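You operate a simulated robot arm through the tools that you are given. There is no shell and no other tool.

You are at the controls of a simulated robot arm. One attempt, no reset.

TASK
Unplug the separator, set the weight dial as the card says, plug in again.
Fine: plug in its rest before the guard opens, guard shut before it goes back.

Only the result counts: the job must be done as asked and must still hold three seconds after the hand-in. Knocking over, shifting, dropping, spilling or breaking anything else fails it.

THE ROBOT
A 7-joint arm with a two-finger parallel gripper, fixed in place. Base frame: the origin is at the foot of the arm, x ahead of it, y to its left, z up. Readings come in m, rad, newtons and seconds.
With the tool pointing down near the work surface it reaches from about 0.44 to 0.92 m from the base axis. Its first joint turns from -2.496 to 2.496 rad. Payload 3 kg.
Tool frame: the origin (TCP) lies between the finger pads and is the grasp point; the fingertips stand 0.03 m ahead of it; z points along the fingers, y is the line along which they close. Largest opening 0.094 m; finger width 0.028, thickness 0.01; the body of the gripper, 0.05 by 0.096 m, starts 0.055 m behind the TCP.
Orientation is that of the tool frame in the base frame, as [roll, pitch, yaw] about the fixed x, y, z axes, in that order (R = Rz(yaw) Ry(pitch) Rx(roll)). With the fingers straight down and closing along the base's y, the tool's x points along the base's -x, its y along +y and its z along -z.

THE INTERFACE
- The arm moves only by the tool send_rows. Its argument "series" is a list of rows, each a list of 7 numbers: the turn, a rotation vector about the tool's x, y, z in rad, then the shift along the tool's x, y, z in cm, then the finger opening in cm, from 0 to 9.4. In form: [[wx, wy, wz, x, y, z, fingers], ...]. A call has 1 to 20 rows; each row shifts and turns the commanded pose from where the row before left it, along the tool's axes as they then stand. A row lasts 0.2 s, in which the tool goes at most 0.05 m and 0.15 rad; a call with a longer step from one row to the next is refused whole, and so is a gripper value outside its range. Where a pose cannot be reached the arm comes as near as it can. A force on the tool above 70 N (or 10 N above the force at the start of the call, whichever is more), or a blocked arm, ends the call early, and 0.2 s more pass. The fingers move at their own pace (about 0.072 m/s each) and stop on an object; they squeeze with about 39 N. The grip force told is the motor's: it shows also when the fingers shut on nothing. Time passes only in rows, and 0.2 s behind the last, so rows that do not move let the fingers close. The reply holds the time, the measured pose of the TCP, the force on the tool along the base axes, the opening and the grip force, in the units named above and with some noise, with the torque about the TCP (base axes, N m) and any sound that the robot's microphone picked up.
- Cameras (640 x 400 px; columns grow to the right, rows downward): "scene" is fixed at [0.2195, -0.5002, 1.1435]; the picture's right is [0.81, -0.58, 0.00], its down [-0.20, -0.28, -0.94] and it looks along [0.55, 0.76, -0.34] (base axes); focal length 310 px, centre (320, 200). "wrist" rides on the gripper at [0.076, 0.014, -0.103] in the tool frame; the picture's right is [-0.18, 0.98, 0.00], its down [-0.75, -0.14, -0.64] and it looks along [-0.63, -0.12, 0.77] (tool axes); focal length 243 px, centre (320, 200). There is no depth. A picture from a camera that has moved, and an enlarged one, comes with that camera's place and axes in the base frame and with its lens.
- get_image(camera): a new picture of that camera. It takes no simulated time.
- inspect(camera, box): a new picture of the part [left, top, right, bottom] of that camera's present view, enlarged. It takes no simulated time.
- job_done(): hands the job in; it is judged then, once.

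Nothing tells you positions but the pictures and the camera data. Unless the task says otherwise, let go and move clear before handing in.

The tools are called after ">>>" by a JSON object that holds its "method" and its "body". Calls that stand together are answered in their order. send_rows: Moves the arm, as the interface text tells. Its arguments: {"type":"object","properties":{"series":{"type":"array"}},"required":["series"]} The other tools are called the same way: get_image (camera) takes a picture; inspect (camera, box) takes an enlarged picture of a part of a camera's view; job_done () hands the job in.

At the start:

```text
time: 0.0
ee_pos: [0.6597, 0.1519, 0.8974]
tool_rot: [-3.141, 0.0, -3.141]
ft_force: [0.7, -0.1, 0.1]
wrist_torque: [-0.04, 0.01, 0.01]
opening: 0.0937
finger_force: 0.1
```

scene: 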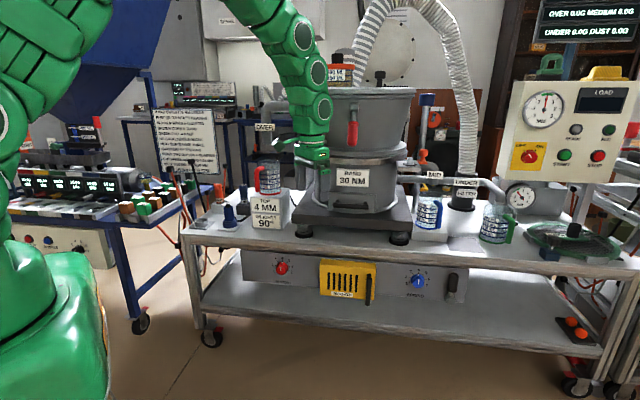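
wrist: 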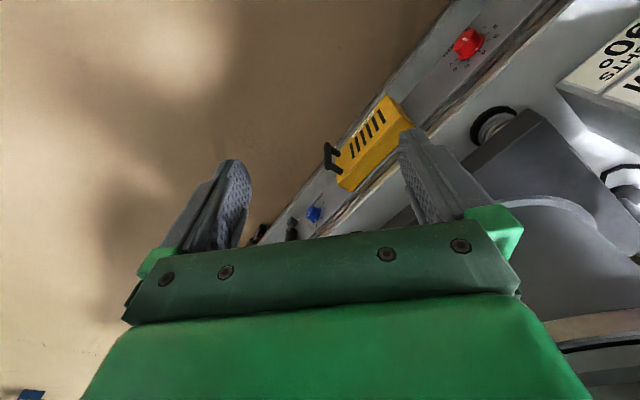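

I see a table carrying a sieve separator. Below it is a panel with a red dial, a yellow guard, a blue dial and something black that may be the plug. I'll zoom in on the details first.

>>> {"method": "inspect", "body": {"camera": "scene", "box": [230, 240, 490, 310]}}

>>> {"method": "inspect", "body": {"camera": "scene", "box": [230, 150, 330, 240]}}

>>> {"method": "inspect", "body": {"camera": "scene", "box": [390, 160, 530, 250]}}

>>> {"method": "inspect", "body": {"camera": "scene", "box": [490, 60, 640, 260]}}

>>> {"method": "inspect", "body": {"camera": "wrist", "box": [230, 0, 640, 260]}}

>>> {"method": "inspect", "body": {"camera": "scene", "box": [140, 70, 240, 240]}}

```text
2.46 times, centred on (360, 275) of scene
camera zoom: at [0.2195, -0.5002, 1.1435], right [0.81, -0.58, 0.0], down [-0.2, -0.28, -0.94], along [0.55, 0.76, -0.34], focal length 764 px, centre (222, 15)
```

zoom: 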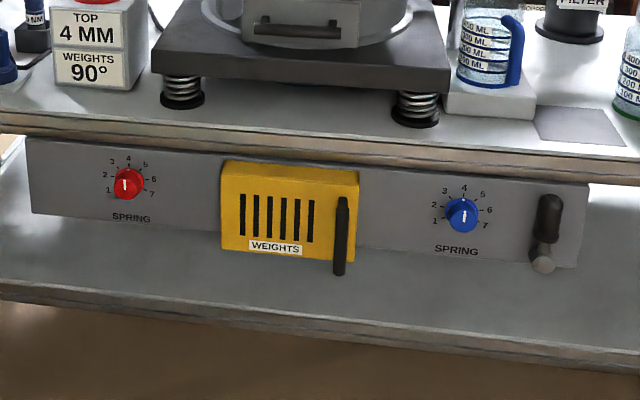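

```text
4.44 times, centred on (280, 195) of scene
camera zoom: at [0.2195, -0.5002, 1.1435], right [0.81, -0.58, 0.0], down [-0.2, -0.28, -0.94], along [0.55, 0.76, -0.34], focal length 1380 px, centre (498, 222)
```

zoom: 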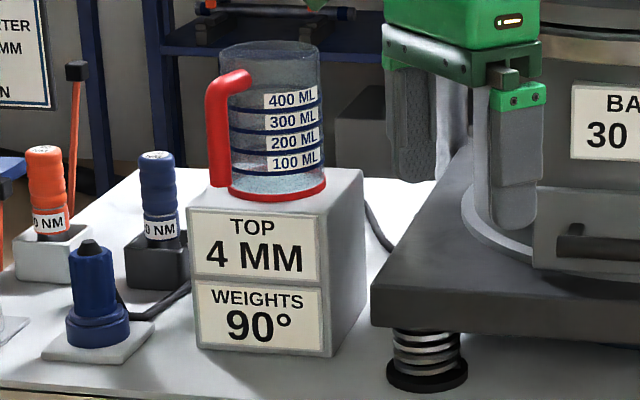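

```text
4.44 times, centred on (460, 205) of scene
camera zoom: at [0.2195, -0.5002, 1.1435], right [0.81, -0.58, 0.0], down [-0.2, -0.28, -0.94], along [0.55, 0.76, -0.34], focal length 1380 px, centre (-302, 178)
```

zoom: 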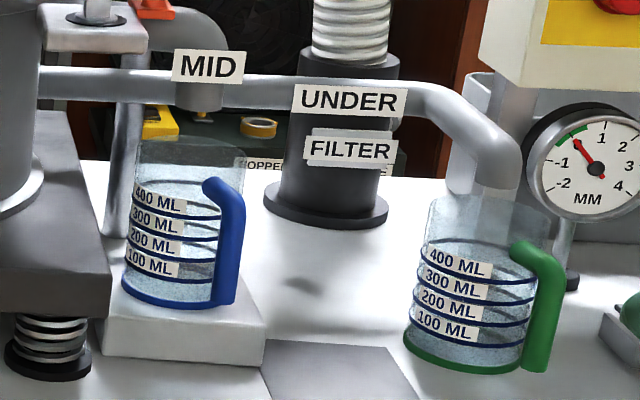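

```text
2.00 times, centred on (565, 160) of scene
camera zoom: at [0.2195, -0.5002, 1.1435], right [0.81, -0.58, 0.0], down [-0.2, -0.28, -0.94], along [0.55, 0.76, -0.34], focal length 621 px, centre (-170, 280)
```

zoom: 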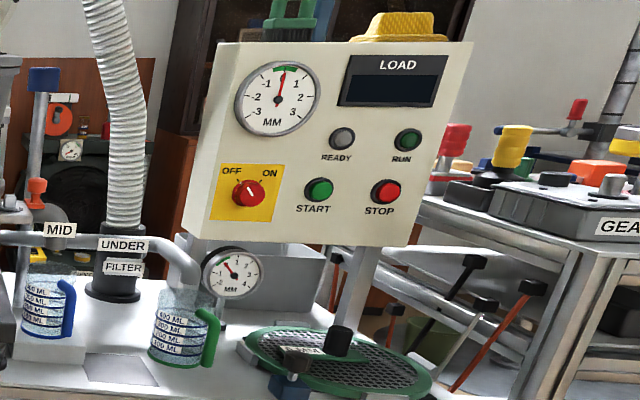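

```text
1.54 times, centred on (435, 130) of wrist
camera zoom: at [0.5831, 0.1659, 1.0008], right [0.18, 0.98, 0.0], down [0.75, -0.14, 0.64], along [0.63, -0.12, -0.77], focal length 373 px, centre (143, 308)
```

zoom: 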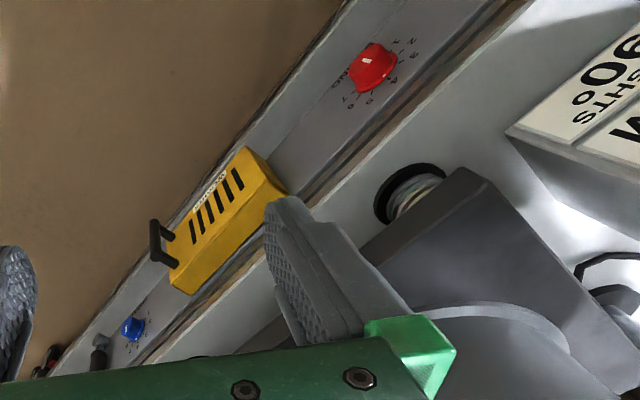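

```text
2.35 times, centred on (190, 155) of scene
camera zoom: at [0.2195, -0.5002, 1.1435], right [0.81, -0.58, 0.0], down [-0.2, -0.28, -0.94], along [0.55, 0.76, -0.34], focal length 730 px, centre (626, 306)
```

zoom: 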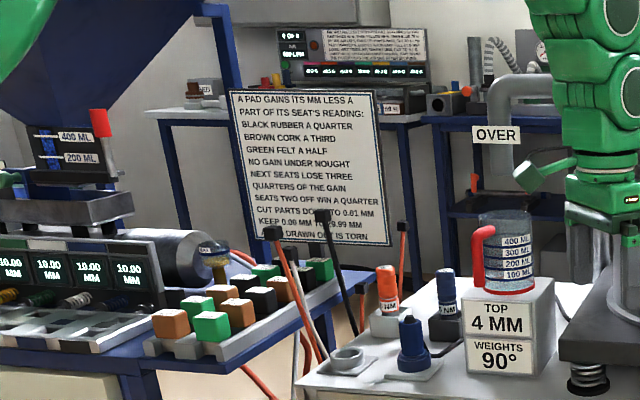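

The card reads WEIGHTS 90°. The dial is presumably behind the yellow guard, and the blue object with a cord at the left end of the table looks like the plug. I'll zoom in on it.

>>> {"method": "inspect", "body": {"camera": "scene", "box": [190, 170, 260, 240]}}

>>> {"method": "inspect", "body": {"camera": "scene", "box": [315, 255, 385, 305]}}

>>> {"method": "inspect", "body": {"camera": "scene", "box": [400, 255, 480, 305]}}

>>> {"method": "inspect", "body": {"camera": "scene", "box": [500, 200, 640, 350]}}

>>> {"method": "inspect", "body": {"camera": "scene", "box": [530, 0, 640, 60]}}

>>> {"method": "inspect", "body": {"camera": "scene", "box": [265, 40, 445, 240]}}

```text
5.71 times, centred on (225, 205) of scene
camera zoom: at [0.2195, -0.5002, 1.1435], right [0.81, -0.58, 0.0], down [-0.2, -0.28, -0.94], along [0.55, 0.76, -0.34], focal length 1774 px, centre (863, 171)
```

zoom: 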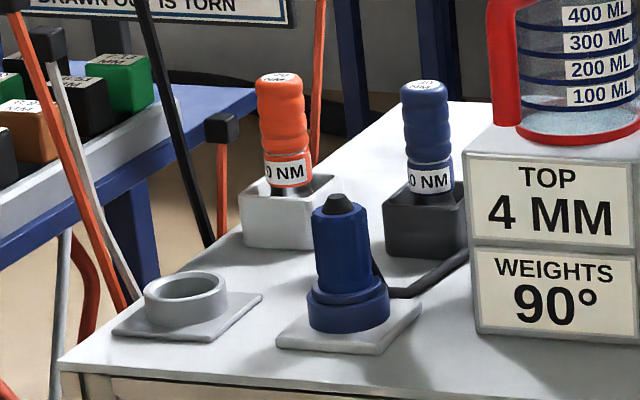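

```text
8.00 times, centred on (350, 280) of scene
camera zoom: at [0.2195, -0.5002, 1.1435], right [0.81, -0.58, 0.0], down [-0.2, -0.28, -0.94], along [0.55, 0.76, -0.34], focal length 2483 px, centre (80, -440)
```

zoom: 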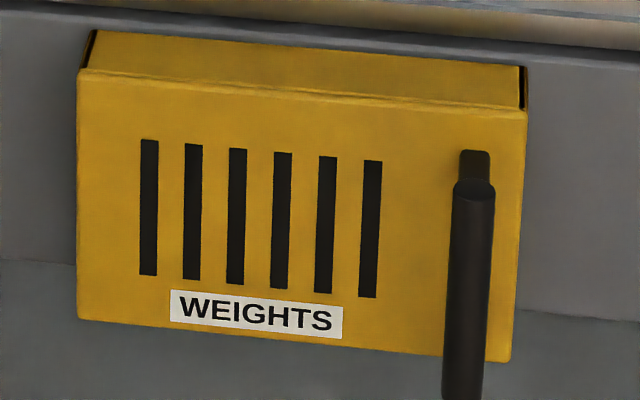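

```text
8.00 times, centred on (440, 280) of scene
camera zoom: at [0.2195, -0.5002, 1.1435], right [0.81, -0.58, 0.0], down [-0.2, -0.28, -0.94], along [0.55, 0.76, -0.34], focal length 2483 px, centre (-640, -440)
```

zoom: 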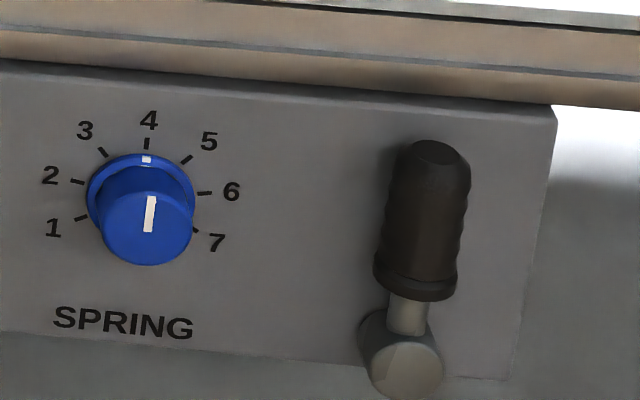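

```text
2.67 times, centred on (570, 275) of scene
camera zoom: at [0.2195, -0.5002, 1.1435], right [0.81, -0.58, 0.0], down [-0.2, -0.28, -0.94], along [0.55, 0.76, -0.34], focal length 828 px, centre (-347, 0)
```

zoom: 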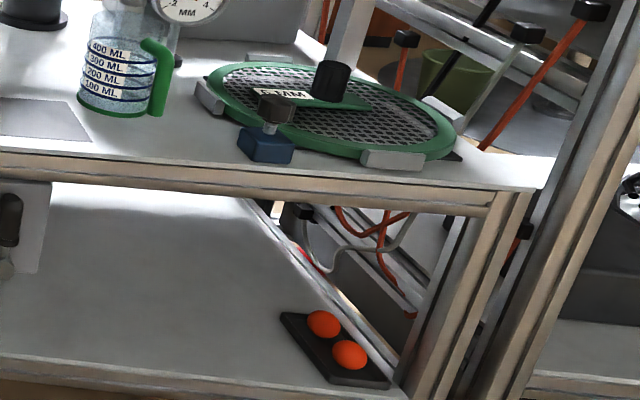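

```text
5.82 times, centred on (585, 30) of scene
camera zoom: at [0.2195, -0.5002, 1.1435], right [0.81, -0.58, 0.0], down [-0.2, -0.28, -0.94], along [0.55, 0.76, -0.34], focal length 1806 px, centre (-1222, 1189)
```

zoom: 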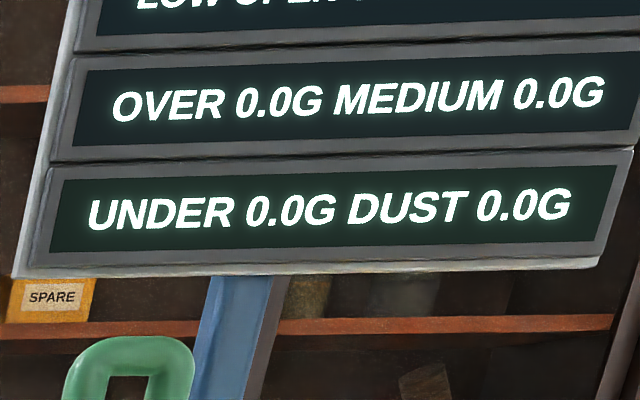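

```text
2.00 times, centred on (355, 140) of scene
camera zoom: at [0.2195, -0.5002, 1.1435], right [0.81, -0.58, 0.0], down [-0.2, -0.28, -0.94], along [0.55, 0.76, -0.34], focal length 621 px, centre (250, 320)
```

zoom: 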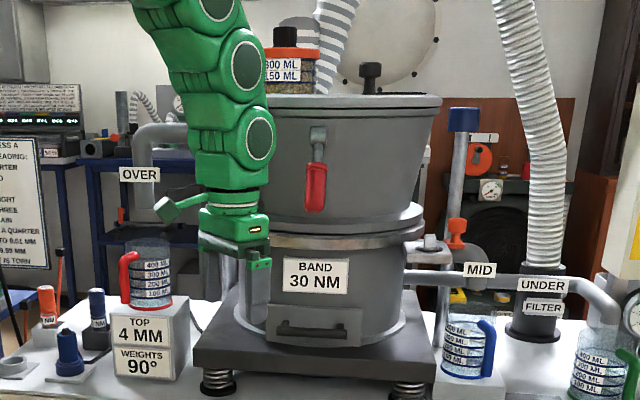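

The blue plug stands in its socket at about (0.60, 0.65), with the empty ring rest to its left at about (0.52, 0.76). The panel with the guard faces along roughly (-0.67, -0.74). I'll bring the wrist camera over the plug area for a closer view.

>>> {"method": "send_rows", "body": {"series": [[0, 0, 0, 2.3, 3.1, 0, 9.4], [0, 0, 0, 2.3, 3.1, 0, 9.4], [0, 0, 0, 2.3, 3.1, 0, 9.4], [0, 0, 0, 2.3, 3.1, 0, 9.4], [0, 0, 0, 2.3, 3.1, 0, 9.4], [0, 0, 0, 2.3, 3.1, 0, 9.4], [0, 0, 0, 2.3, 3.1, 0, 9.4], [0, 0, 0, 2.3, 3.1, 0, 9.4], [0, 0, 0, 2.3, 3.1, 0, 9.4], [0, 0, 0, 2.3, 3.1, 0, 9.4], [0, 0, -0.14, 0, 0, 0, 9.4], [0, 0, -0.14, 0, 0, 0, 9.4], [0, 0, -0.14, 0, 0, 0, 9.4], [0, 0, -0.14, 0, 0, 0, 9.4], [0, 0, -0.14, 0, 0, 0, 9.4], [0, 0, -0.14, 0, 0, 0, 9.4]]}}

>>> {"method": "get_image", "body": {"camera": "wrist"}}

>>> {"method": "get_image", "body": {"camera": "scene"}}

```text
time: 3.4
ee_pos: [0.43, 0.4621, 0.8975]
tool_rot: [3.141, 0.001, -2.3]
ft_force: [-0.1, 0.3, -0.9]
wrist_torque: [-0.03, 0.01, 0.0]
opening: 0.0942
finger_force: 0.1
```

```text
taken
camera wrist: at [0.3682, 0.4149, 1.0006], right [-0.61, 0.79, 0.0], down [0.61, 0.47, 0.64], along [0.51, 0.39, -0.77], focal length 243 px, centre (320, 200)
```

wrist: 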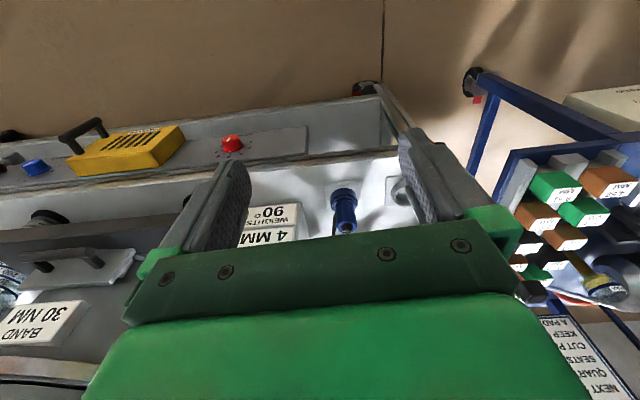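

```text
taken
```

scene: 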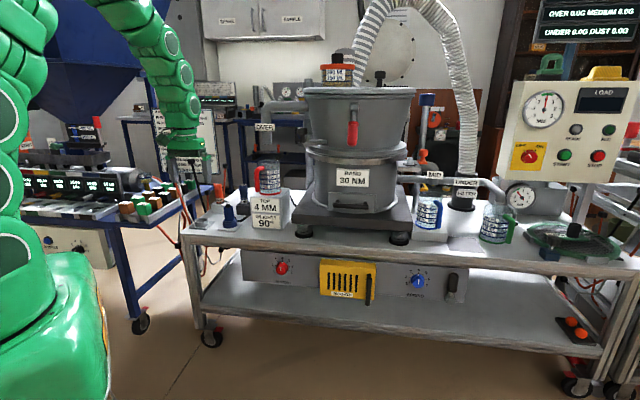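

The plug estimate of about (0.59, 0.64) holds from this view as well. I'll zoom in on the plug and socket details.

>>> {"method": "inspect", "body": {"camera": "wrist", "box": [240, 140, 420, 250]}}

>>> {"method": "inspect", "body": {"camera": "wrist", "box": [0, 90, 260, 220]}}

>>> {"method": "inspect", "body": {"camera": "scene", "box": [190, 170, 260, 240]}}

```text
3.56 times, centred on (330, 195) of wrist
camera zoom: at [0.3682, 0.4149, 1.0006], right [-0.61, 0.79, 0.0], down [0.61, 0.47, 0.64], along [0.51, 0.39, -0.77], focal length 863 px, centre (284, 218)
```

zoom: 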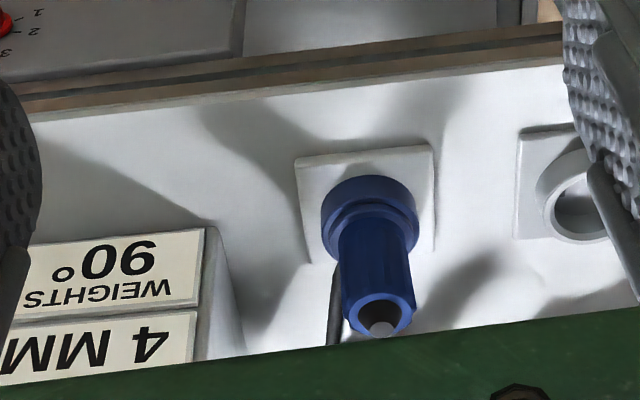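

```text
2.46 times, centred on (130, 155) of wrist
camera zoom: at [0.3682, 0.4149, 1.0006], right [-0.61, 0.79, 0.0], down [0.61, 0.47, 0.64], along [0.51, 0.39, -0.77], focal length 597 px, centre (788, 311)
```

zoom: 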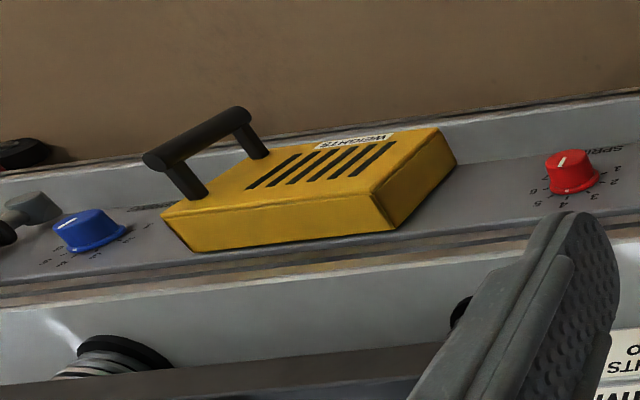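

```text
5.71 times, centred on (225, 205) of scene
camera zoom: at [0.2195, -0.5002, 1.1435], right [0.81, -0.58, 0.0], down [-0.2, -0.28, -0.94], along [0.55, 0.76, -0.34], focal length 1774 px, centre (863, 171)
```

zoom: 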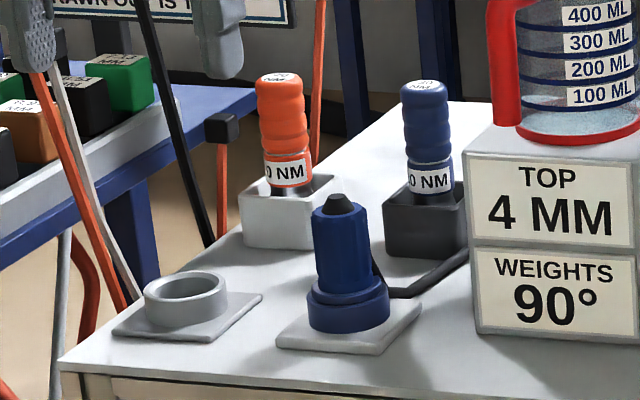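

The plug is vertical, with its top near (0.603, 0.657, 0.695) and its body about 4 cm across above a wider collar. I'll move above it with the fingers open.

>>> {"method": "send_rows", "body": {"series": [[0, 0, 0, -3.7, 0.014, 1.6, 9.4], [0, 0, 0, -3.7, 0.014, 1.6, 9.4], [0, 0, 0, -3.7, 0.014, 1.6, 9.4], [0, 0, 0, -3.7, 0.014, 1.6, 9.4], [0, 0, 0, -3.7, 0.014, 1.6, 9.4], [0, 0, 0, -3.7, 0.014, 1.6, 9.4], [0, 0, 0, -3.7, 0.014, 1.6, 9.4]]}}

>>> {"method": "get_image", "body": {"camera": "wrist"}}

>>> {"method": "inspect", "body": {"camera": "scene", "box": [170, 120, 300, 240]}}

```text
time: 5.0
ee_pos: [0.6037, 0.6519, 0.784]
tool_rot: [-3.141, -0.003, -2.304]
ft_force: [0.0, -0.3, -2.1]
wrist_torque: [0.0, -0.03, 0.02]
opening: 0.0942
finger_force: 0.1
```

```text
taken
camera wrist: at [0.5409, 0.6059, 0.8874], right [-0.61, 0.79, 0.0], down [0.61, 0.47, 0.64], along [0.51, 0.39, -0.77], focal length 243 px, centre (320, 200)
```

wrist: 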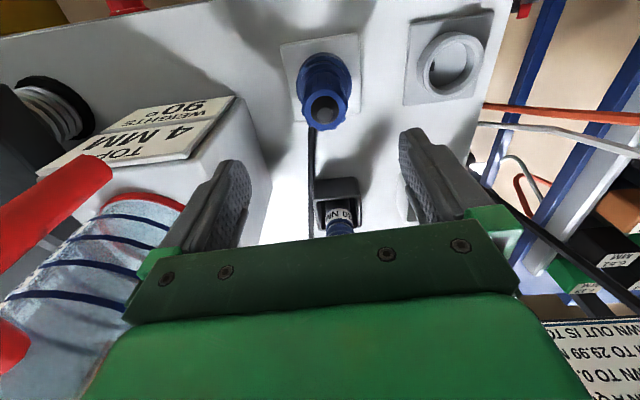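

```text
3.33 times, centred on (235, 180) of scene
camera zoom: at [0.2195, -0.5002, 1.1435], right [0.81, -0.58, 0.0], down [-0.2, -0.28, -0.94], along [0.55, 0.76, -0.34], focal length 1035 px, centre (603, 267)
```

zoom: 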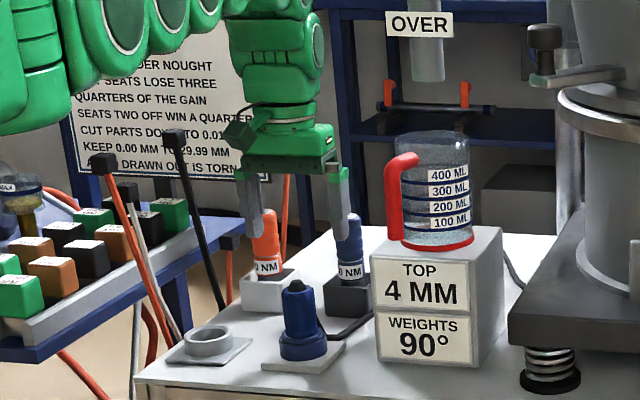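

The plug is nearly under the gripper, offset by roughly 7 mm in tool x and y. I'll correct that, go down a bit and check again.

>>> {"method": "send_rows", "body": {"series": [[0, 0, 0, 0.6, 0.5, 1.5, 9.4], [0, 0, 0, 0, 0, 1.5, 9.4], [0, 0, 0, 0, 0, 0, 9.4]]}}

>>> {"method": "inspect", "body": {"camera": "wrist", "box": [160, 0, 480, 240]}}

>>> {"method": "inspect", "body": {"camera": "scene", "box": [190, 160, 270, 240]}}

```text
time: 5.8
ee_pos: [0.5953, 0.6544, 0.7542]
tool_rot: [3.14, 0.0, -2.303]
ft_force: [-0.7, -0.2, 0.8]
wrist_torque: [0.01, 0.01, 0.01]
opening: 0.094
finger_force: 0.0
```

```text
1.67 times, centred on (320, 120) of wrist
camera zoom: at [0.533, 0.6072, 0.8578], right [-0.61, 0.79, 0.0], down [0.61, 0.47, 0.64], along [0.51, 0.39, -0.77], focal length 404 px, centre (320, 333)
```

zoom: 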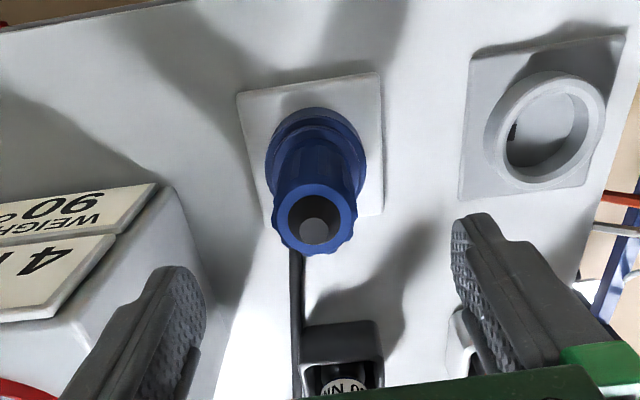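

```text
5.00 times, centred on (230, 200) of scene
camera zoom: at [0.2195, -0.5002, 1.1435], right [0.81, -0.58, 0.0], down [-0.2, -0.28, -0.94], along [0.55, 0.76, -0.34], focal length 1552 px, centre (770, 200)
```

zoom: 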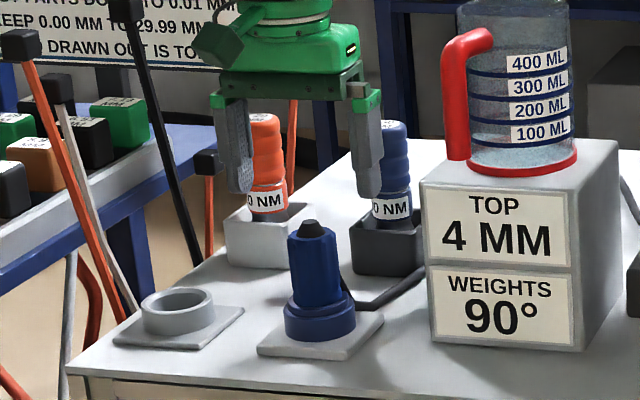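

The plug is at about (0.597, 0.649), with its body top near z 0.695. I'll shift slightly, lower to TCP z ≈ 0.682 with the fingers still open, and check the gaps.

>>> {"method": "send_rows", "body": {"series": [[0, 0, 0, 0.15, -0.4, 0, 9.4], [0, 0, 0, 0, 0, 2.4, 9.4], [0, 0, 0, 0, 0, 2.4, 9.4], [0, 0, 0, 0, 0, 2.4, 9.4], [0, 0, 0, 0, 0, 0, 9.4]]}}

>>> {"method": "inspect", "body": {"camera": "wrist", "box": [160, 40, 480, 240]}}

>>> {"method": "inspect", "body": {"camera": "scene", "box": [190, 160, 270, 240]}}

```text
time: 7.0
ee_pos: [0.5969, 0.6502, 0.6809]
tool_rot: [-3.14, 0.001, -2.302]
ft_force: [0.2, -0.4, 0.6]
wrist_torque: [0.0, -0.01, -0.01]
opening: 0.0939
finger_force: 0.0
```

```text
2.00 times, centred on (320, 140) of wrist
camera zoom: at [0.5348, 0.6035, 0.7859], right [-0.61, 0.79, 0.0], down [0.61, 0.47, 0.64], along [0.51, 0.39, -0.77], focal length 485 px, centre (320, 320)
```

zoom: 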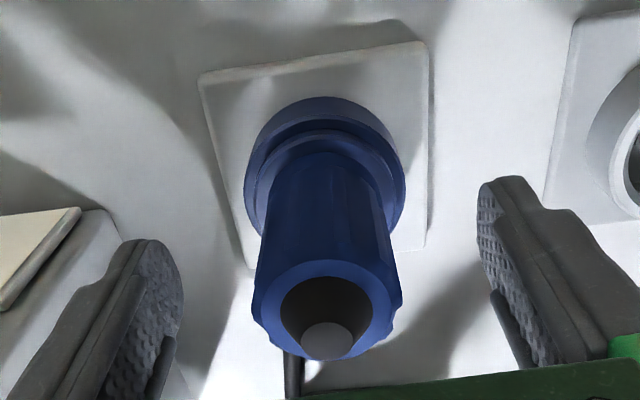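

```text
5.00 times, centred on (230, 200) of scene
camera zoom: at [0.2195, -0.5002, 1.1435], right [0.81, -0.58, 0.0], down [-0.2, -0.28, -0.94], along [0.55, 0.76, -0.34], focal length 1552 px, centre (770, 200)
```

zoom: 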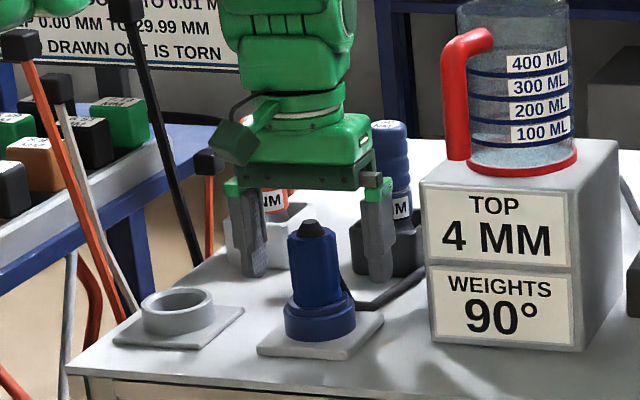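

The plug sits centred between the fingers, with the tips just above the collar. I'll close.

>>> {"method": "send_rows", "body": {"series": [[0, 0, 0, 0, 0, 0, 3], [0, 0, 0, 0, 0, 0, 3], [0, 0, 0, 0, 0, 0, 3], [0, 0, 0, 0, 0, 0, 3]]}}

>>> {"method": "inspect", "body": {"camera": "wrist", "box": [160, 40, 480, 240]}}

```text
time: 8.0
ee_pos: [0.596, 0.6515, 0.6823]
tool_rot: [3.138, 0.001, -2.301]
ft_force: [-9.1, 13.8, -1.7]
wrist_torque: [0.08, 0.04, -0.17]
opening: 0.0369
finger_force: 38.6
```

```text
2.00 times, centred on (320, 140) of wrist
camera zoom: at [0.5337, 0.6046, 0.7862], right [-0.61, 0.79, 0.0], down [0.61, 0.47, 0.64], along [0.51, 0.39, -0.77], focal length 485 px, centre (320, 320)
```

zoom: 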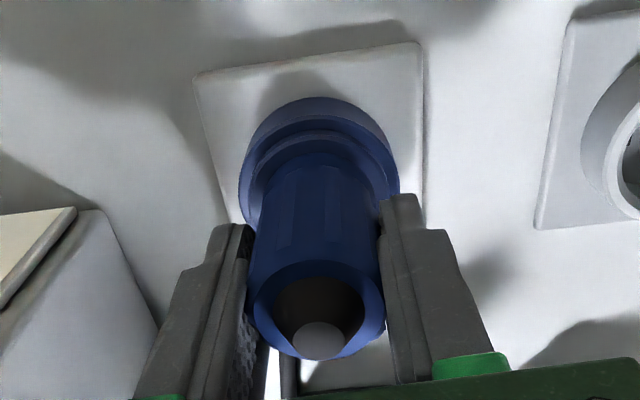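

I have a grip with opening 3.7 cm, but a 16 N side load shows the plug is a few millimetres toward +y. I'll relax that before pulling.

>>> {"method": "send_rows", "body": {"series": [[0, 0, 0, 0, 0.2, 0, 3], [0, 0, 0, 0, 0, 0, 3]]}}

```text
time: 8.6
ee_pos: [0.5949, 0.65, 0.6823]
tool_rot: [3.14, 0.002, -2.3]
ft_force: [1.6, 18.4, -8.9]
wrist_torque: [0.28, -0.14, -0.17]
opening: 0.037
finger_force: 38.9
```

The load is modest now. I'll pull straight up in small steps.

>>> {"method": "send_rows", "body": {"series": [[0, 0, 0, 0, 0, -0.3, 3], [0, 0, 0, 0, 0, -0.4, 3], [0, 0, 0, 0, 0, -0.5, 3], [0, 0, 0, 0, 0, -0.5, 3]]}}

```text
time: 9.6
ee_pos: [0.5953, 0.6496, 0.7009]
tool_rot: [-3.14, 0.0, -2.304]
ft_force: [-1.1, 0.4, 0.4]
wrist_torque: [-0.02, 0.0, -0.02]
opening: 0.0383
finger_force: 0.5
```

The grip force fell to near zero, so I'll check what happened.

>>> {"method": "inspect", "body": {"camera": "wrist", "box": [160, 40, 480, 240]}}

>>> {"method": "inspect", "body": {"camera": "scene", "box": [190, 160, 270, 240]}}

```text
2.00 times, centred on (320, 140) of wrist
camera zoom: at [0.5336, 0.6029, 0.8039], right [-0.61, 0.79, 0.0], down [0.61, 0.47, 0.64], along [0.51, 0.39, -0.77], focal length 485 px, centre (320, 320)
```

zoom: 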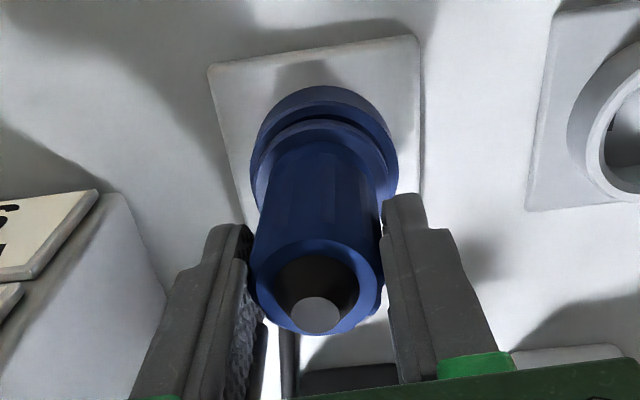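

```text
5.00 times, centred on (230, 200) of scene
camera zoom: at [0.2195, -0.5002, 1.1435], right [0.81, -0.58, 0.0], down [-0.2, -0.28, -0.94], along [0.55, 0.76, -0.34], focal length 1552 px, centre (770, 200)
```

zoom: 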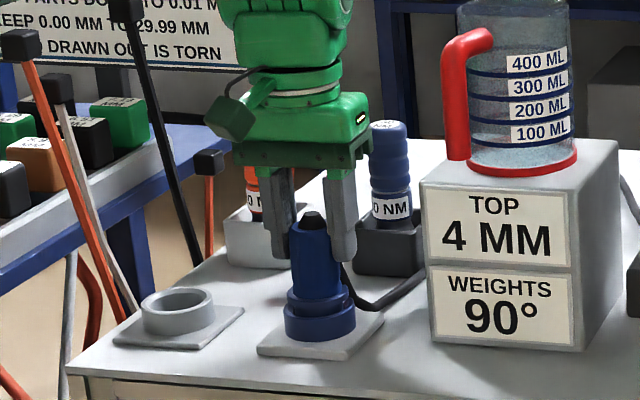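

The plug has risen a little out of the blue socket collar. I'll hold so the fingers settle on it.

>>> {"method": "send_rows", "body": {"series": [[0, 0, 0, 0, 0, 0, 3], [0, 0, 0, 0, 0, 0, 3]]}}

>>> {"method": "inspect", "body": {"camera": "wrist", "box": [200, 80, 440, 230]}}

>>> {"method": "inspect", "body": {"camera": "scene", "box": [210, 180, 260, 220]}}

```text
time: 10.2
ee_pos: [0.5954, 0.6486, 0.6998]
tool_rot: [3.14, -0.001, -2.304]
ft_force: [5.3, -9.5, 9.4]
wrist_torque: [0.41, 0.72, 0.1]
opening: 0.0367
finger_force: 38.7
```

```text
2.67 times, centred on (320, 155) of wrist
camera zoom: at [0.5338, 0.6027, 0.8039], right [-0.61, 0.79, 0.0], down [0.61, 0.47, 0.64], along [0.51, 0.39, -0.77], focal length 647 px, centre (320, 320)
```

zoom: 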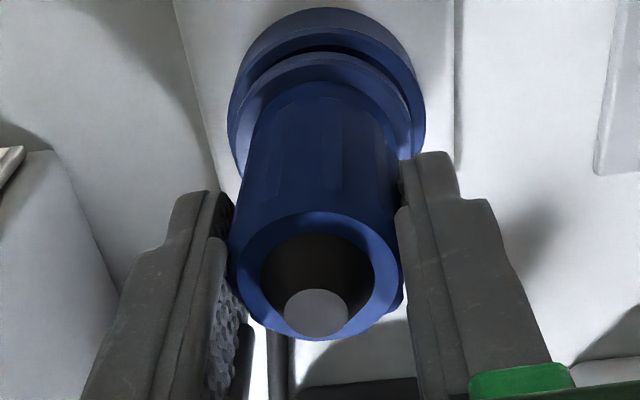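

```text
10.00 times, centred on (235, 200) of scene
camera zoom: at [0.2195, -0.5002, 1.1435], right [0.81, -0.58, 0.0], down [-0.2, -0.28, -0.94], along [0.55, 0.76, -0.34], focal length 3104 px, centre (1170, 200)
```

zoom: 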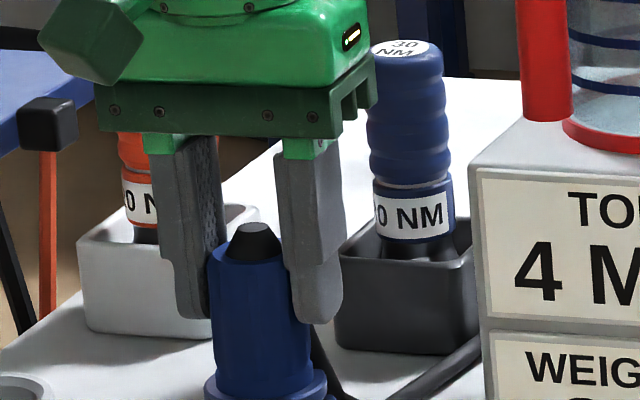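

The plug is only part-way out and is held near its top. I'll regrip about 1 cm lower for a better hold.

>>> {"method": "send_rows", "body": {"series": [[0, 0, 0, 0, 0, 0, 5.5], [0, 0, 0, 0, 0, 0, 5.5], [0, 0, 0, 0, 0, 0.6, 5.5], [0, 0, 0, 0, 0, 0.6, 5.5], [0, 0, 0, 0, 0, 0, 5.5]]}}

>>> {"method": "inspect", "body": {"camera": "wrist", "box": [200, 80, 440, 230]}}

>>> {"method": "inspect", "body": {"camera": "scene", "box": [205, 180, 265, 230]}}

```text
time: 11.4
ee_pos: [0.595, 0.65, 0.6874]
tool_rot: [-3.141, -0.001, -2.302]
ft_force: [0.7, -1.2, 0.3]
wrist_torque: [-0.04, 0.01, -0.01]
opening: 0.0548
finger_force: 0.1
```

```text
2.67 times, centred on (320, 155) of wrist
camera zoom: at [0.5328, 0.604, 0.7915], right [-0.61, 0.79, 0.0], down [0.61, 0.47, 0.64], along [0.51, 0.39, -0.77], focal length 647 px, centre (320, 320)
```

zoom: 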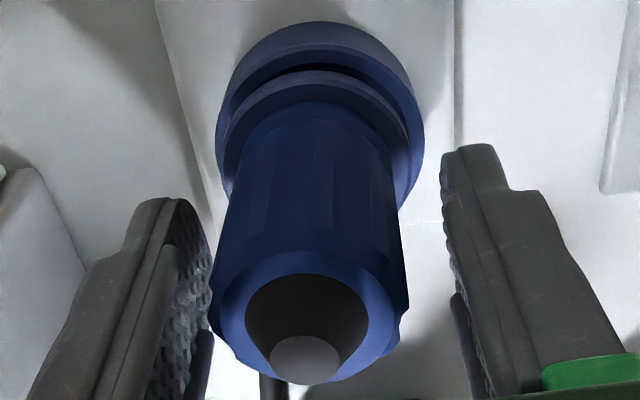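

```text
8.00 times, centred on (235, 205) of scene
camera zoom: at [0.2195, -0.5002, 1.1435], right [0.81, -0.58, 0.0], down [-0.2, -0.28, -0.94], along [0.55, 0.76, -0.34], focal length 2483 px, centre (1000, 160)
```

zoom: 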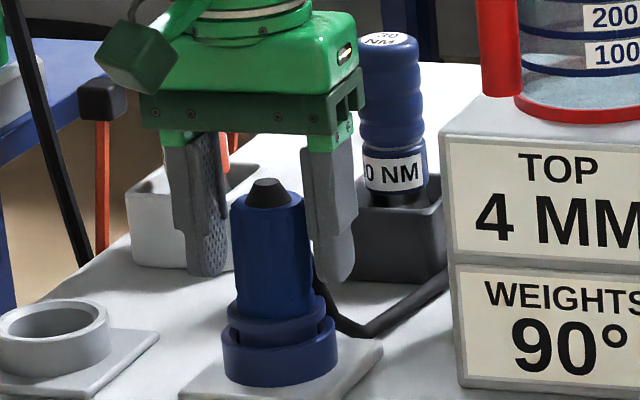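

The plug is about 5 mm nearer the base than the finger centres. I'll shift tool x +0.5 cm and y −0.15 cm, then close.

>>> {"method": "send_rows", "body": {"series": [[0, 0, 0, 0.5, -0.15, 0, 5.5], [0, 0, 0, 0, 0, 0, 5.5], [0, 0, 0, 0, 0, 0, 2.5], [0, 0, 0, 0, 0, 0, 2.5], [0, 0, 0, 0, 0, 0, 2.5]]}}

>>> {"method": "inspect", "body": {"camera": "wrist", "box": [200, 80, 440, 230]}}

```text
time: 12.6
ee_pos: [0.5921, 0.6442, 0.687]
tool_rot: [3.141, 0.0, -2.304]
ft_force: [-3.1, -6.6, 3.9]
wrist_torque: [0.25, 0.26, -0.05]
opening: 0.0386
finger_force: 39.1
```

```text
2.67 times, centred on (320, 155) of wrist
camera zoom: at [0.5306, 0.5986, 0.7919], right [-0.61, 0.79, 0.0], down [0.61, 0.47, 0.64], along [0.51, 0.39, -0.77], focal length 647 px, centre (320, 320)
```

zoom: 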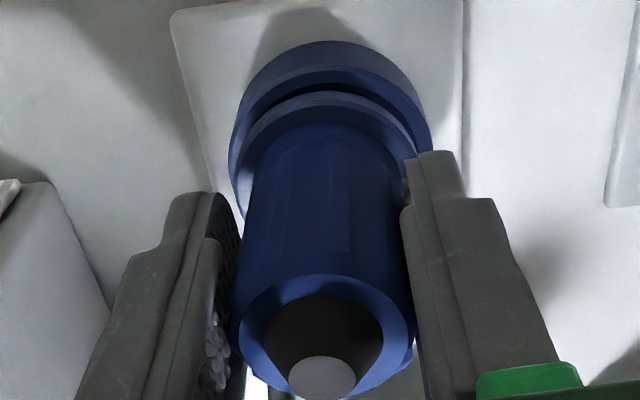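

The side load is small and the hold is better centred. I'll pull upward again.

>>> {"method": "send_rows", "body": {"series": [[0, 0, 0, 0, 0, -0.3, 2.5], [0, 0, 0, 0, 0, -0.3, 2.5], [0, 0, 0, 0, 0, -0.3, 2.5], [0, 0, 0, 0, 0, -0.3, 2.5], [0, 0, 0, 0, 0, 0, 2.5]]}}

>>> {"method": "inspect", "body": {"camera": "wrist", "box": [200, 80, 440, 230]}}

>>> {"method": "inspect", "body": {"camera": "scene", "box": [205, 180, 265, 230]}}

```text
time: 13.8
ee_pos: [0.5941, 0.6466, 0.6993]
tool_rot: [-3.141, -0.001, -2.301]
ft_force: [0.5, -1.1, -1.4]
wrist_torque: [0.0, -0.03, 0.02]
opening: 0.0384
finger_force: 38.6
```

```text
2.67 times, centred on (320, 155) of wrist
camera zoom: at [0.5308, 0.5993, 0.8039], right [-0.61, 0.79, 0.0], down [0.61, 0.47, 0.64], along [0.51, 0.39, -0.77], focal length 647 px, centre (320, 320)
```

zoom: 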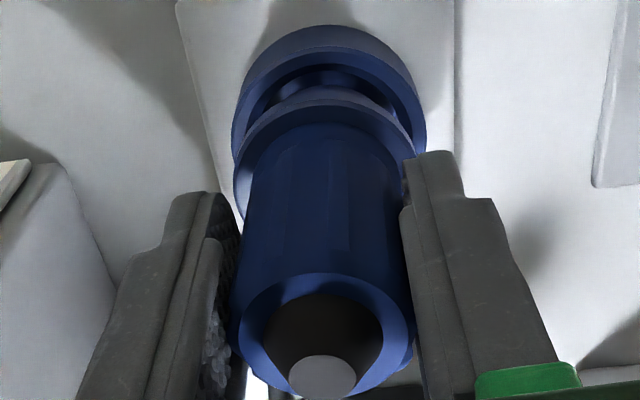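

```text
8.00 times, centred on (235, 205) of scene
camera zoom: at [0.2195, -0.5002, 1.1435], right [0.81, -0.58, 0.0], down [-0.2, -0.28, -0.94], along [0.55, 0.76, -0.34], focal length 2483 px, centre (1000, 160)
```

zoom: 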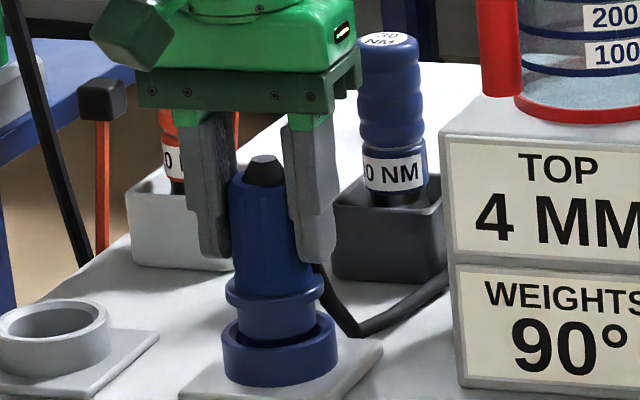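

The plug is sliding out freely with no load. I'll lift it clear and look at its lower end.

>>> {"method": "send_rows", "body": {"series": [[0, 0, 0, 0, 0, -0.5, 2.5], [0, 0, 0, 0, 0, -1, 2.5], [0, 0, 0, 0, 0, -1.5, 2.5], [0, 0, 0, 0, 0, -1.5, 2.5], [0, 0, 0, 0, 0, -1.5, 2.5], [0, 0, 0, 0, 0, 0, 2.5]]}}

>>> {"method": "get_image", "body": {"camera": "wrist"}}

>>> {"method": "inspect", "body": {"camera": "scene", "box": [190, 160, 270, 240]}}

```text
time: 15.2
ee_pos: [0.5928, 0.6461, 0.7597]
tool_rot: [-3.141, 0.0, -2.301]
ft_force: [-0.8, -0.6, -0.9]
wrist_torque: [0.01, 0.01, 0.01]
opening: 0.0381
finger_force: 39.5
```

```text
taken
camera wrist: at [0.5309, 0.5991, 0.8637], right [-0.61, 0.79, 0.0], down [0.61, 0.47, 0.64], along [0.51, 0.39, -0.77], focal length 243 px, centre (320, 200)
```

wrist: 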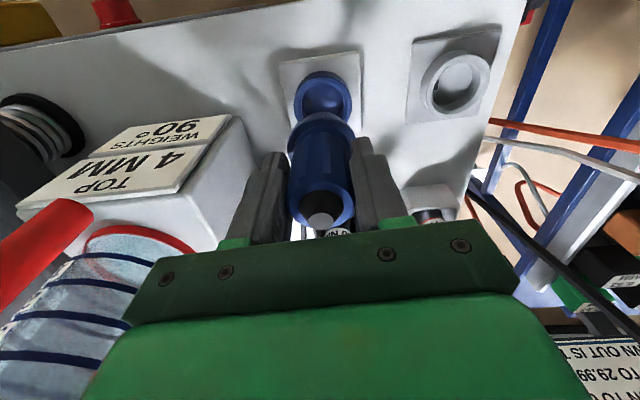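

```text
5.00 times, centred on (230, 200) of scene
camera zoom: at [0.2195, -0.5002, 1.1435], right [0.81, -0.58, 0.0], down [-0.2, -0.28, -0.94], along [0.55, 0.76, -0.34], focal length 1552 px, centre (770, 200)
```

zoom: 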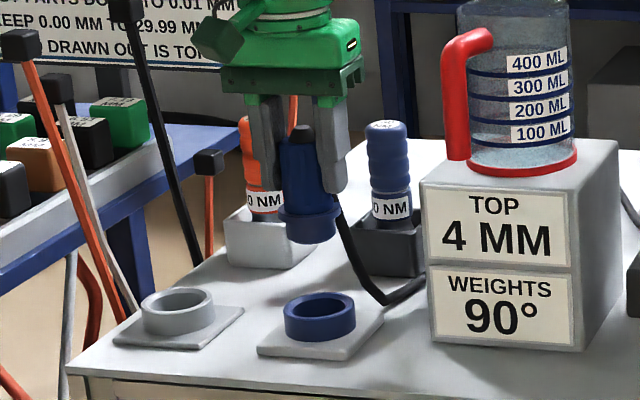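

The plug is out and the blue socket ring stays on its plate. I'll measure the socket and rest ring positions precisely.

>>> {"method": "inspect", "body": {"camera": "wrist", "box": [270, 20, 510, 170]}}

>>> {"method": "inspect", "body": {"camera": "scene", "box": [200, 200, 270, 240]}}

```text
2.67 times, centred on (390, 95) of wrist
camera zoom: at [0.5309, 0.5991, 0.8637], right [-0.61, 0.79, 0.0], down [0.61, 0.47, 0.64], along [0.51, 0.39, -0.77], focal length 647 px, centre (133, 480)
```

zoom: 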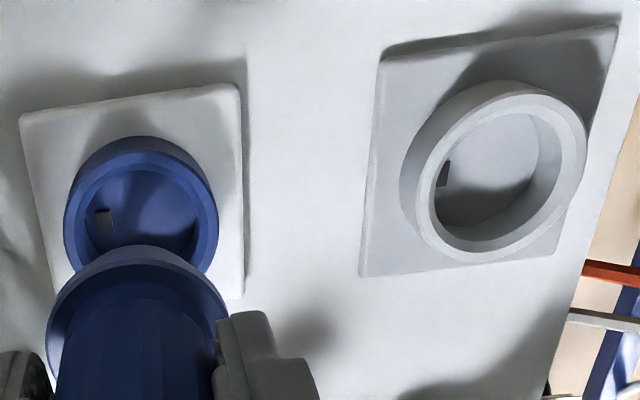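

```text
9.14 times, centred on (235, 220) of scene
camera zoom: at [0.2195, -0.5002, 1.1435], right [0.81, -0.58, 0.0], down [-0.2, -0.28, -0.94], along [0.55, 0.76, -0.34], focal length 2838 px, centre (1097, 17)
```

zoom: 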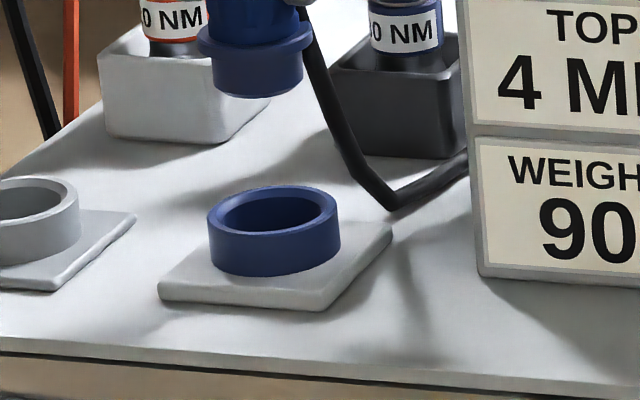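

The rest is about 12 cm from the socket along tool +y, in the same orientation. I'll carry the plug over it at this height and then check alignment.

>>> {"method": "send_rows", "body": {"series": [[0, 0, 0, 0, 2.0, 0, 2.5], [0, 0, 0, 0, 2.5, 0, 2.5], [0, 0, 0, 0, 2.5, 0, 2.5], [0, 0, 0, 0, 2.5, 0, 2.5], [0, 0, 0, 0, 2.4, 0, 2.5], [0, 0, 0, 0, 0, 0, 2.5], [0, 0, 0, 0, 0, 0, 2.5]]}}

>>> {"method": "inspect", "body": {"camera": "wrist", "box": [200, 20, 440, 240]}}

>>> {"method": "inspect", "body": {"camera": "scene", "box": [190, 160, 270, 240]}}

```text
time: 16.8
ee_pos: [0.5034, 0.7259, 0.7599]
tool_rot: [3.141, 0.0, -2.302]
ft_force: [0.2, 0.5, -1.6]
wrist_torque: [0.04, -0.01, -0.01]
opening: 0.038
finger_force: 38.7
```

```text
1.82 times, centred on (320, 130) of wrist
camera zoom: at [0.4418, 0.6796, 0.8632], right [-0.61, 0.79, 0.0], down [0.61, 0.47, 0.64], along [0.51, 0.39, -0.77], focal length 441 px, centre (320, 327)
```

zoom: 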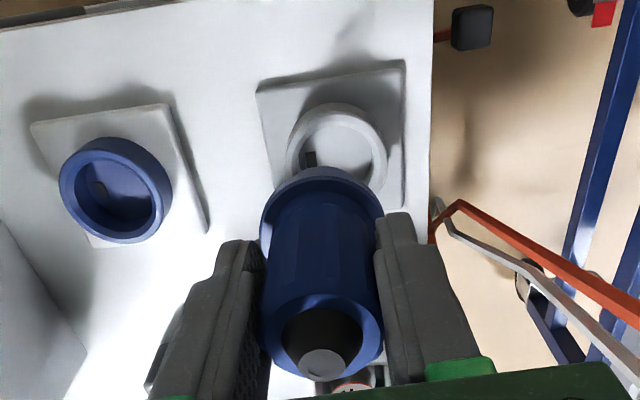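

```text
5.00 times, centred on (230, 200) of scene
camera zoom: at [0.2195, -0.5002, 1.1435], right [0.81, -0.58, 0.0], down [-0.2, -0.28, -0.94], along [0.55, 0.76, -0.34], focal length 1552 px, centre (770, 200)
```

zoom: 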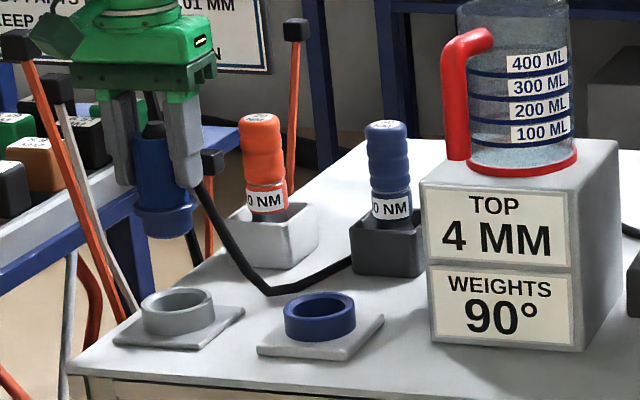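

It's nearly aligned. I'll take high-zoom views to refine the offset.

>>> {"method": "inspect", "body": {"camera": "scene", "box": [180, 195, 250, 235]}}

>>> {"method": "inspect", "body": {"camera": "wrist", "box": [270, 50, 390, 125]}}

```text
9.14 times, centred on (215, 215) of scene
camera zoom: at [0.2195, -0.5002, 1.1435], right [0.81, -0.58, 0.0], down [-0.2, -0.28, -0.94], along [0.55, 0.76, -0.34], focal length 2838 px, centre (1280, 63)
```

zoom: 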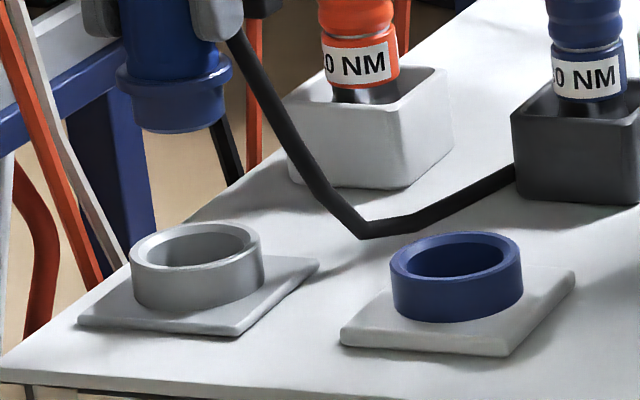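

```text
5.33 times, centred on (330, 88) of wrist
camera zoom: at [0.4418, 0.6796, 0.8632], right [-0.61, 0.79, 0.0], down [0.61, 0.47, 0.64], along [0.51, 0.39, -0.77], focal length 1294 px, centre (267, 800)
```

zoom: 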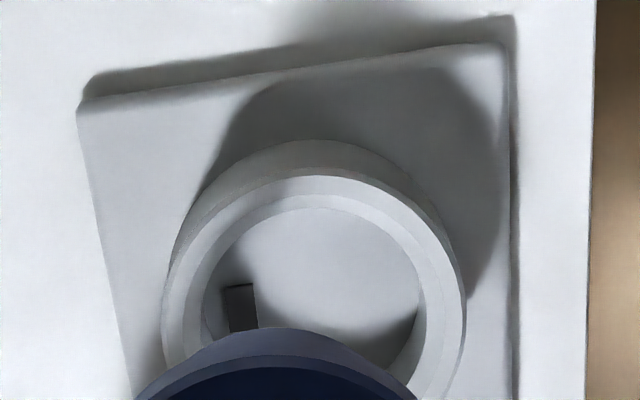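

Comparing against the socket view, the rest is about 5 mm further forward and 3 mm further along +y. I'll correct that and lower to just above the rim.

>>> {"method": "send_rows", "body": {"series": [[0, 0, 0, -0.5, 0.3, 0, 2.5], [0, 0, 0, 0, 0, 1.5, 2.5], [0, 0, 0, 0, 0, 1.5, 2.5], [0, 0, 0, 0, 0, 0.5, 2.5], [0, 0, 0, 0, 0, 0, 2.5]]}}

>>> {"method": "inspect", "body": {"camera": "scene", "box": [180, 195, 250, 235]}}

>>> {"method": "inspect", "body": {"camera": "wrist", "box": [240, 50, 400, 150]}}

```text
time: 18.0
ee_pos: [0.505, 0.7325, 0.7259]
tool_rot: [-3.141, 0.0, -2.303]
ft_force: [0.8, -0.9, -1.0]
wrist_torque: [0.0, 0.03, 0.01]
opening: 0.0378
finger_force: 38.7
```

```text
9.14 times, centred on (215, 215) of scene
camera zoom: at [0.2195, -0.5002, 1.1435], right [0.81, -0.58, 0.0], down [-0.2, -0.28, -0.94], along [0.55, 0.76, -0.34], focal length 2838 px, centre (1280, 63)
```

zoom: 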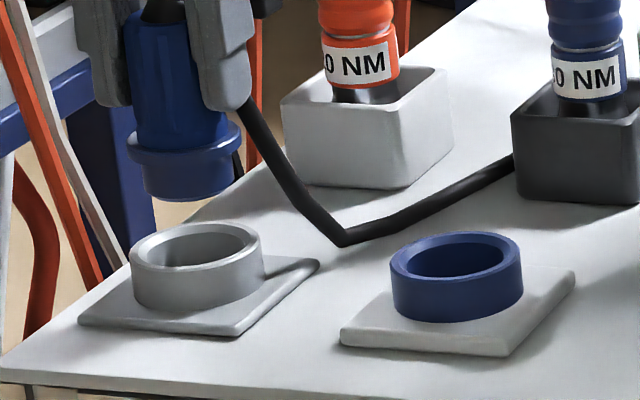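

```text
4.00 times, centred on (320, 100) of wrist
camera zoom: at [0.4431, 0.6855, 0.8287], right [-0.61, 0.79, 0.0], down [0.61, 0.47, 0.64], along [0.51, 0.39, -0.77], focal length 970 px, centre (320, 600)
```

zoom: 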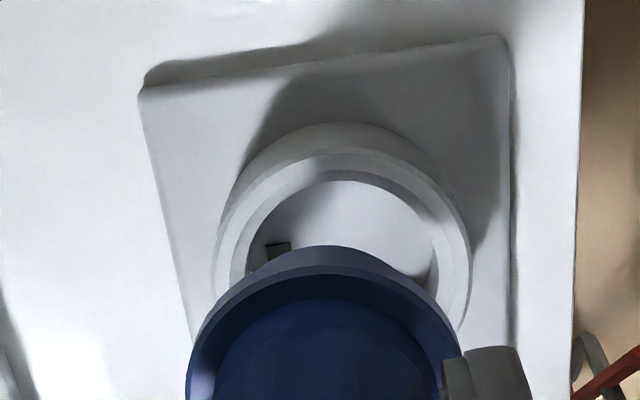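

The alignment looks good to about a millimetre. I'll nudge +1 mm in y and lower gently while watching the forces.

>>> {"method": "send_rows", "body": {"series": [[0, 0, 0, 0, 0.1, 0, 2.5], [0, 0, 0, 0, 0, 0.5, 2.5], [0, 0, 0, 0, 0, 0.5, 2.5], [0, 0, 0, 0, 0, 0.5, 2.5], [0, 0, 0, 0, 0, 0, 2.5]]}}

>>> {"method": "inspect", "body": {"camera": "scene", "box": [180, 195, 250, 235]}}

>>> {"method": "inspect", "body": {"camera": "wrist", "box": [240, 50, 400, 150]}}

```text
time: 19.2
ee_pos: [0.5043, 0.7315, 0.71]
tool_rot: [-3.141, 0.0, -2.303]
ft_force: [-0.6, 0.7, -0.8]
wrist_torque: [-0.04, 0.0, -0.03]
opening: 0.0374
finger_force: 39.8
```

```text
9.14 times, centred on (215, 215) of scene
camera zoom: at [0.2195, -0.5002, 1.1435], right [0.81, -0.58, 0.0], down [-0.2, -0.28, -0.94], along [0.55, 0.76, -0.34], focal length 2838 px, centre (1280, 63)
```

zoom: 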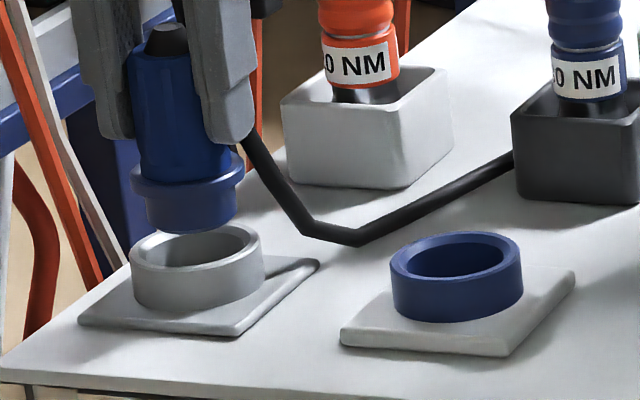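

```text
4.00 times, centred on (320, 100) of wrist
camera zoom: at [0.4426, 0.6855, 0.8135], right [-0.61, 0.79, 0.0], down [0.61, 0.47, 0.64], along [0.51, 0.39, -0.77], focal length 970 px, centre (320, 600)
```

zoom: 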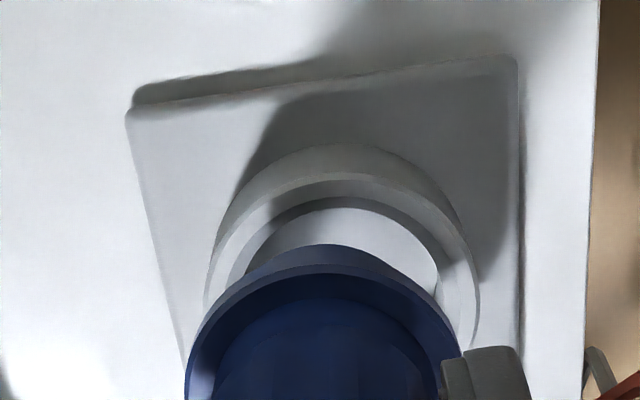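

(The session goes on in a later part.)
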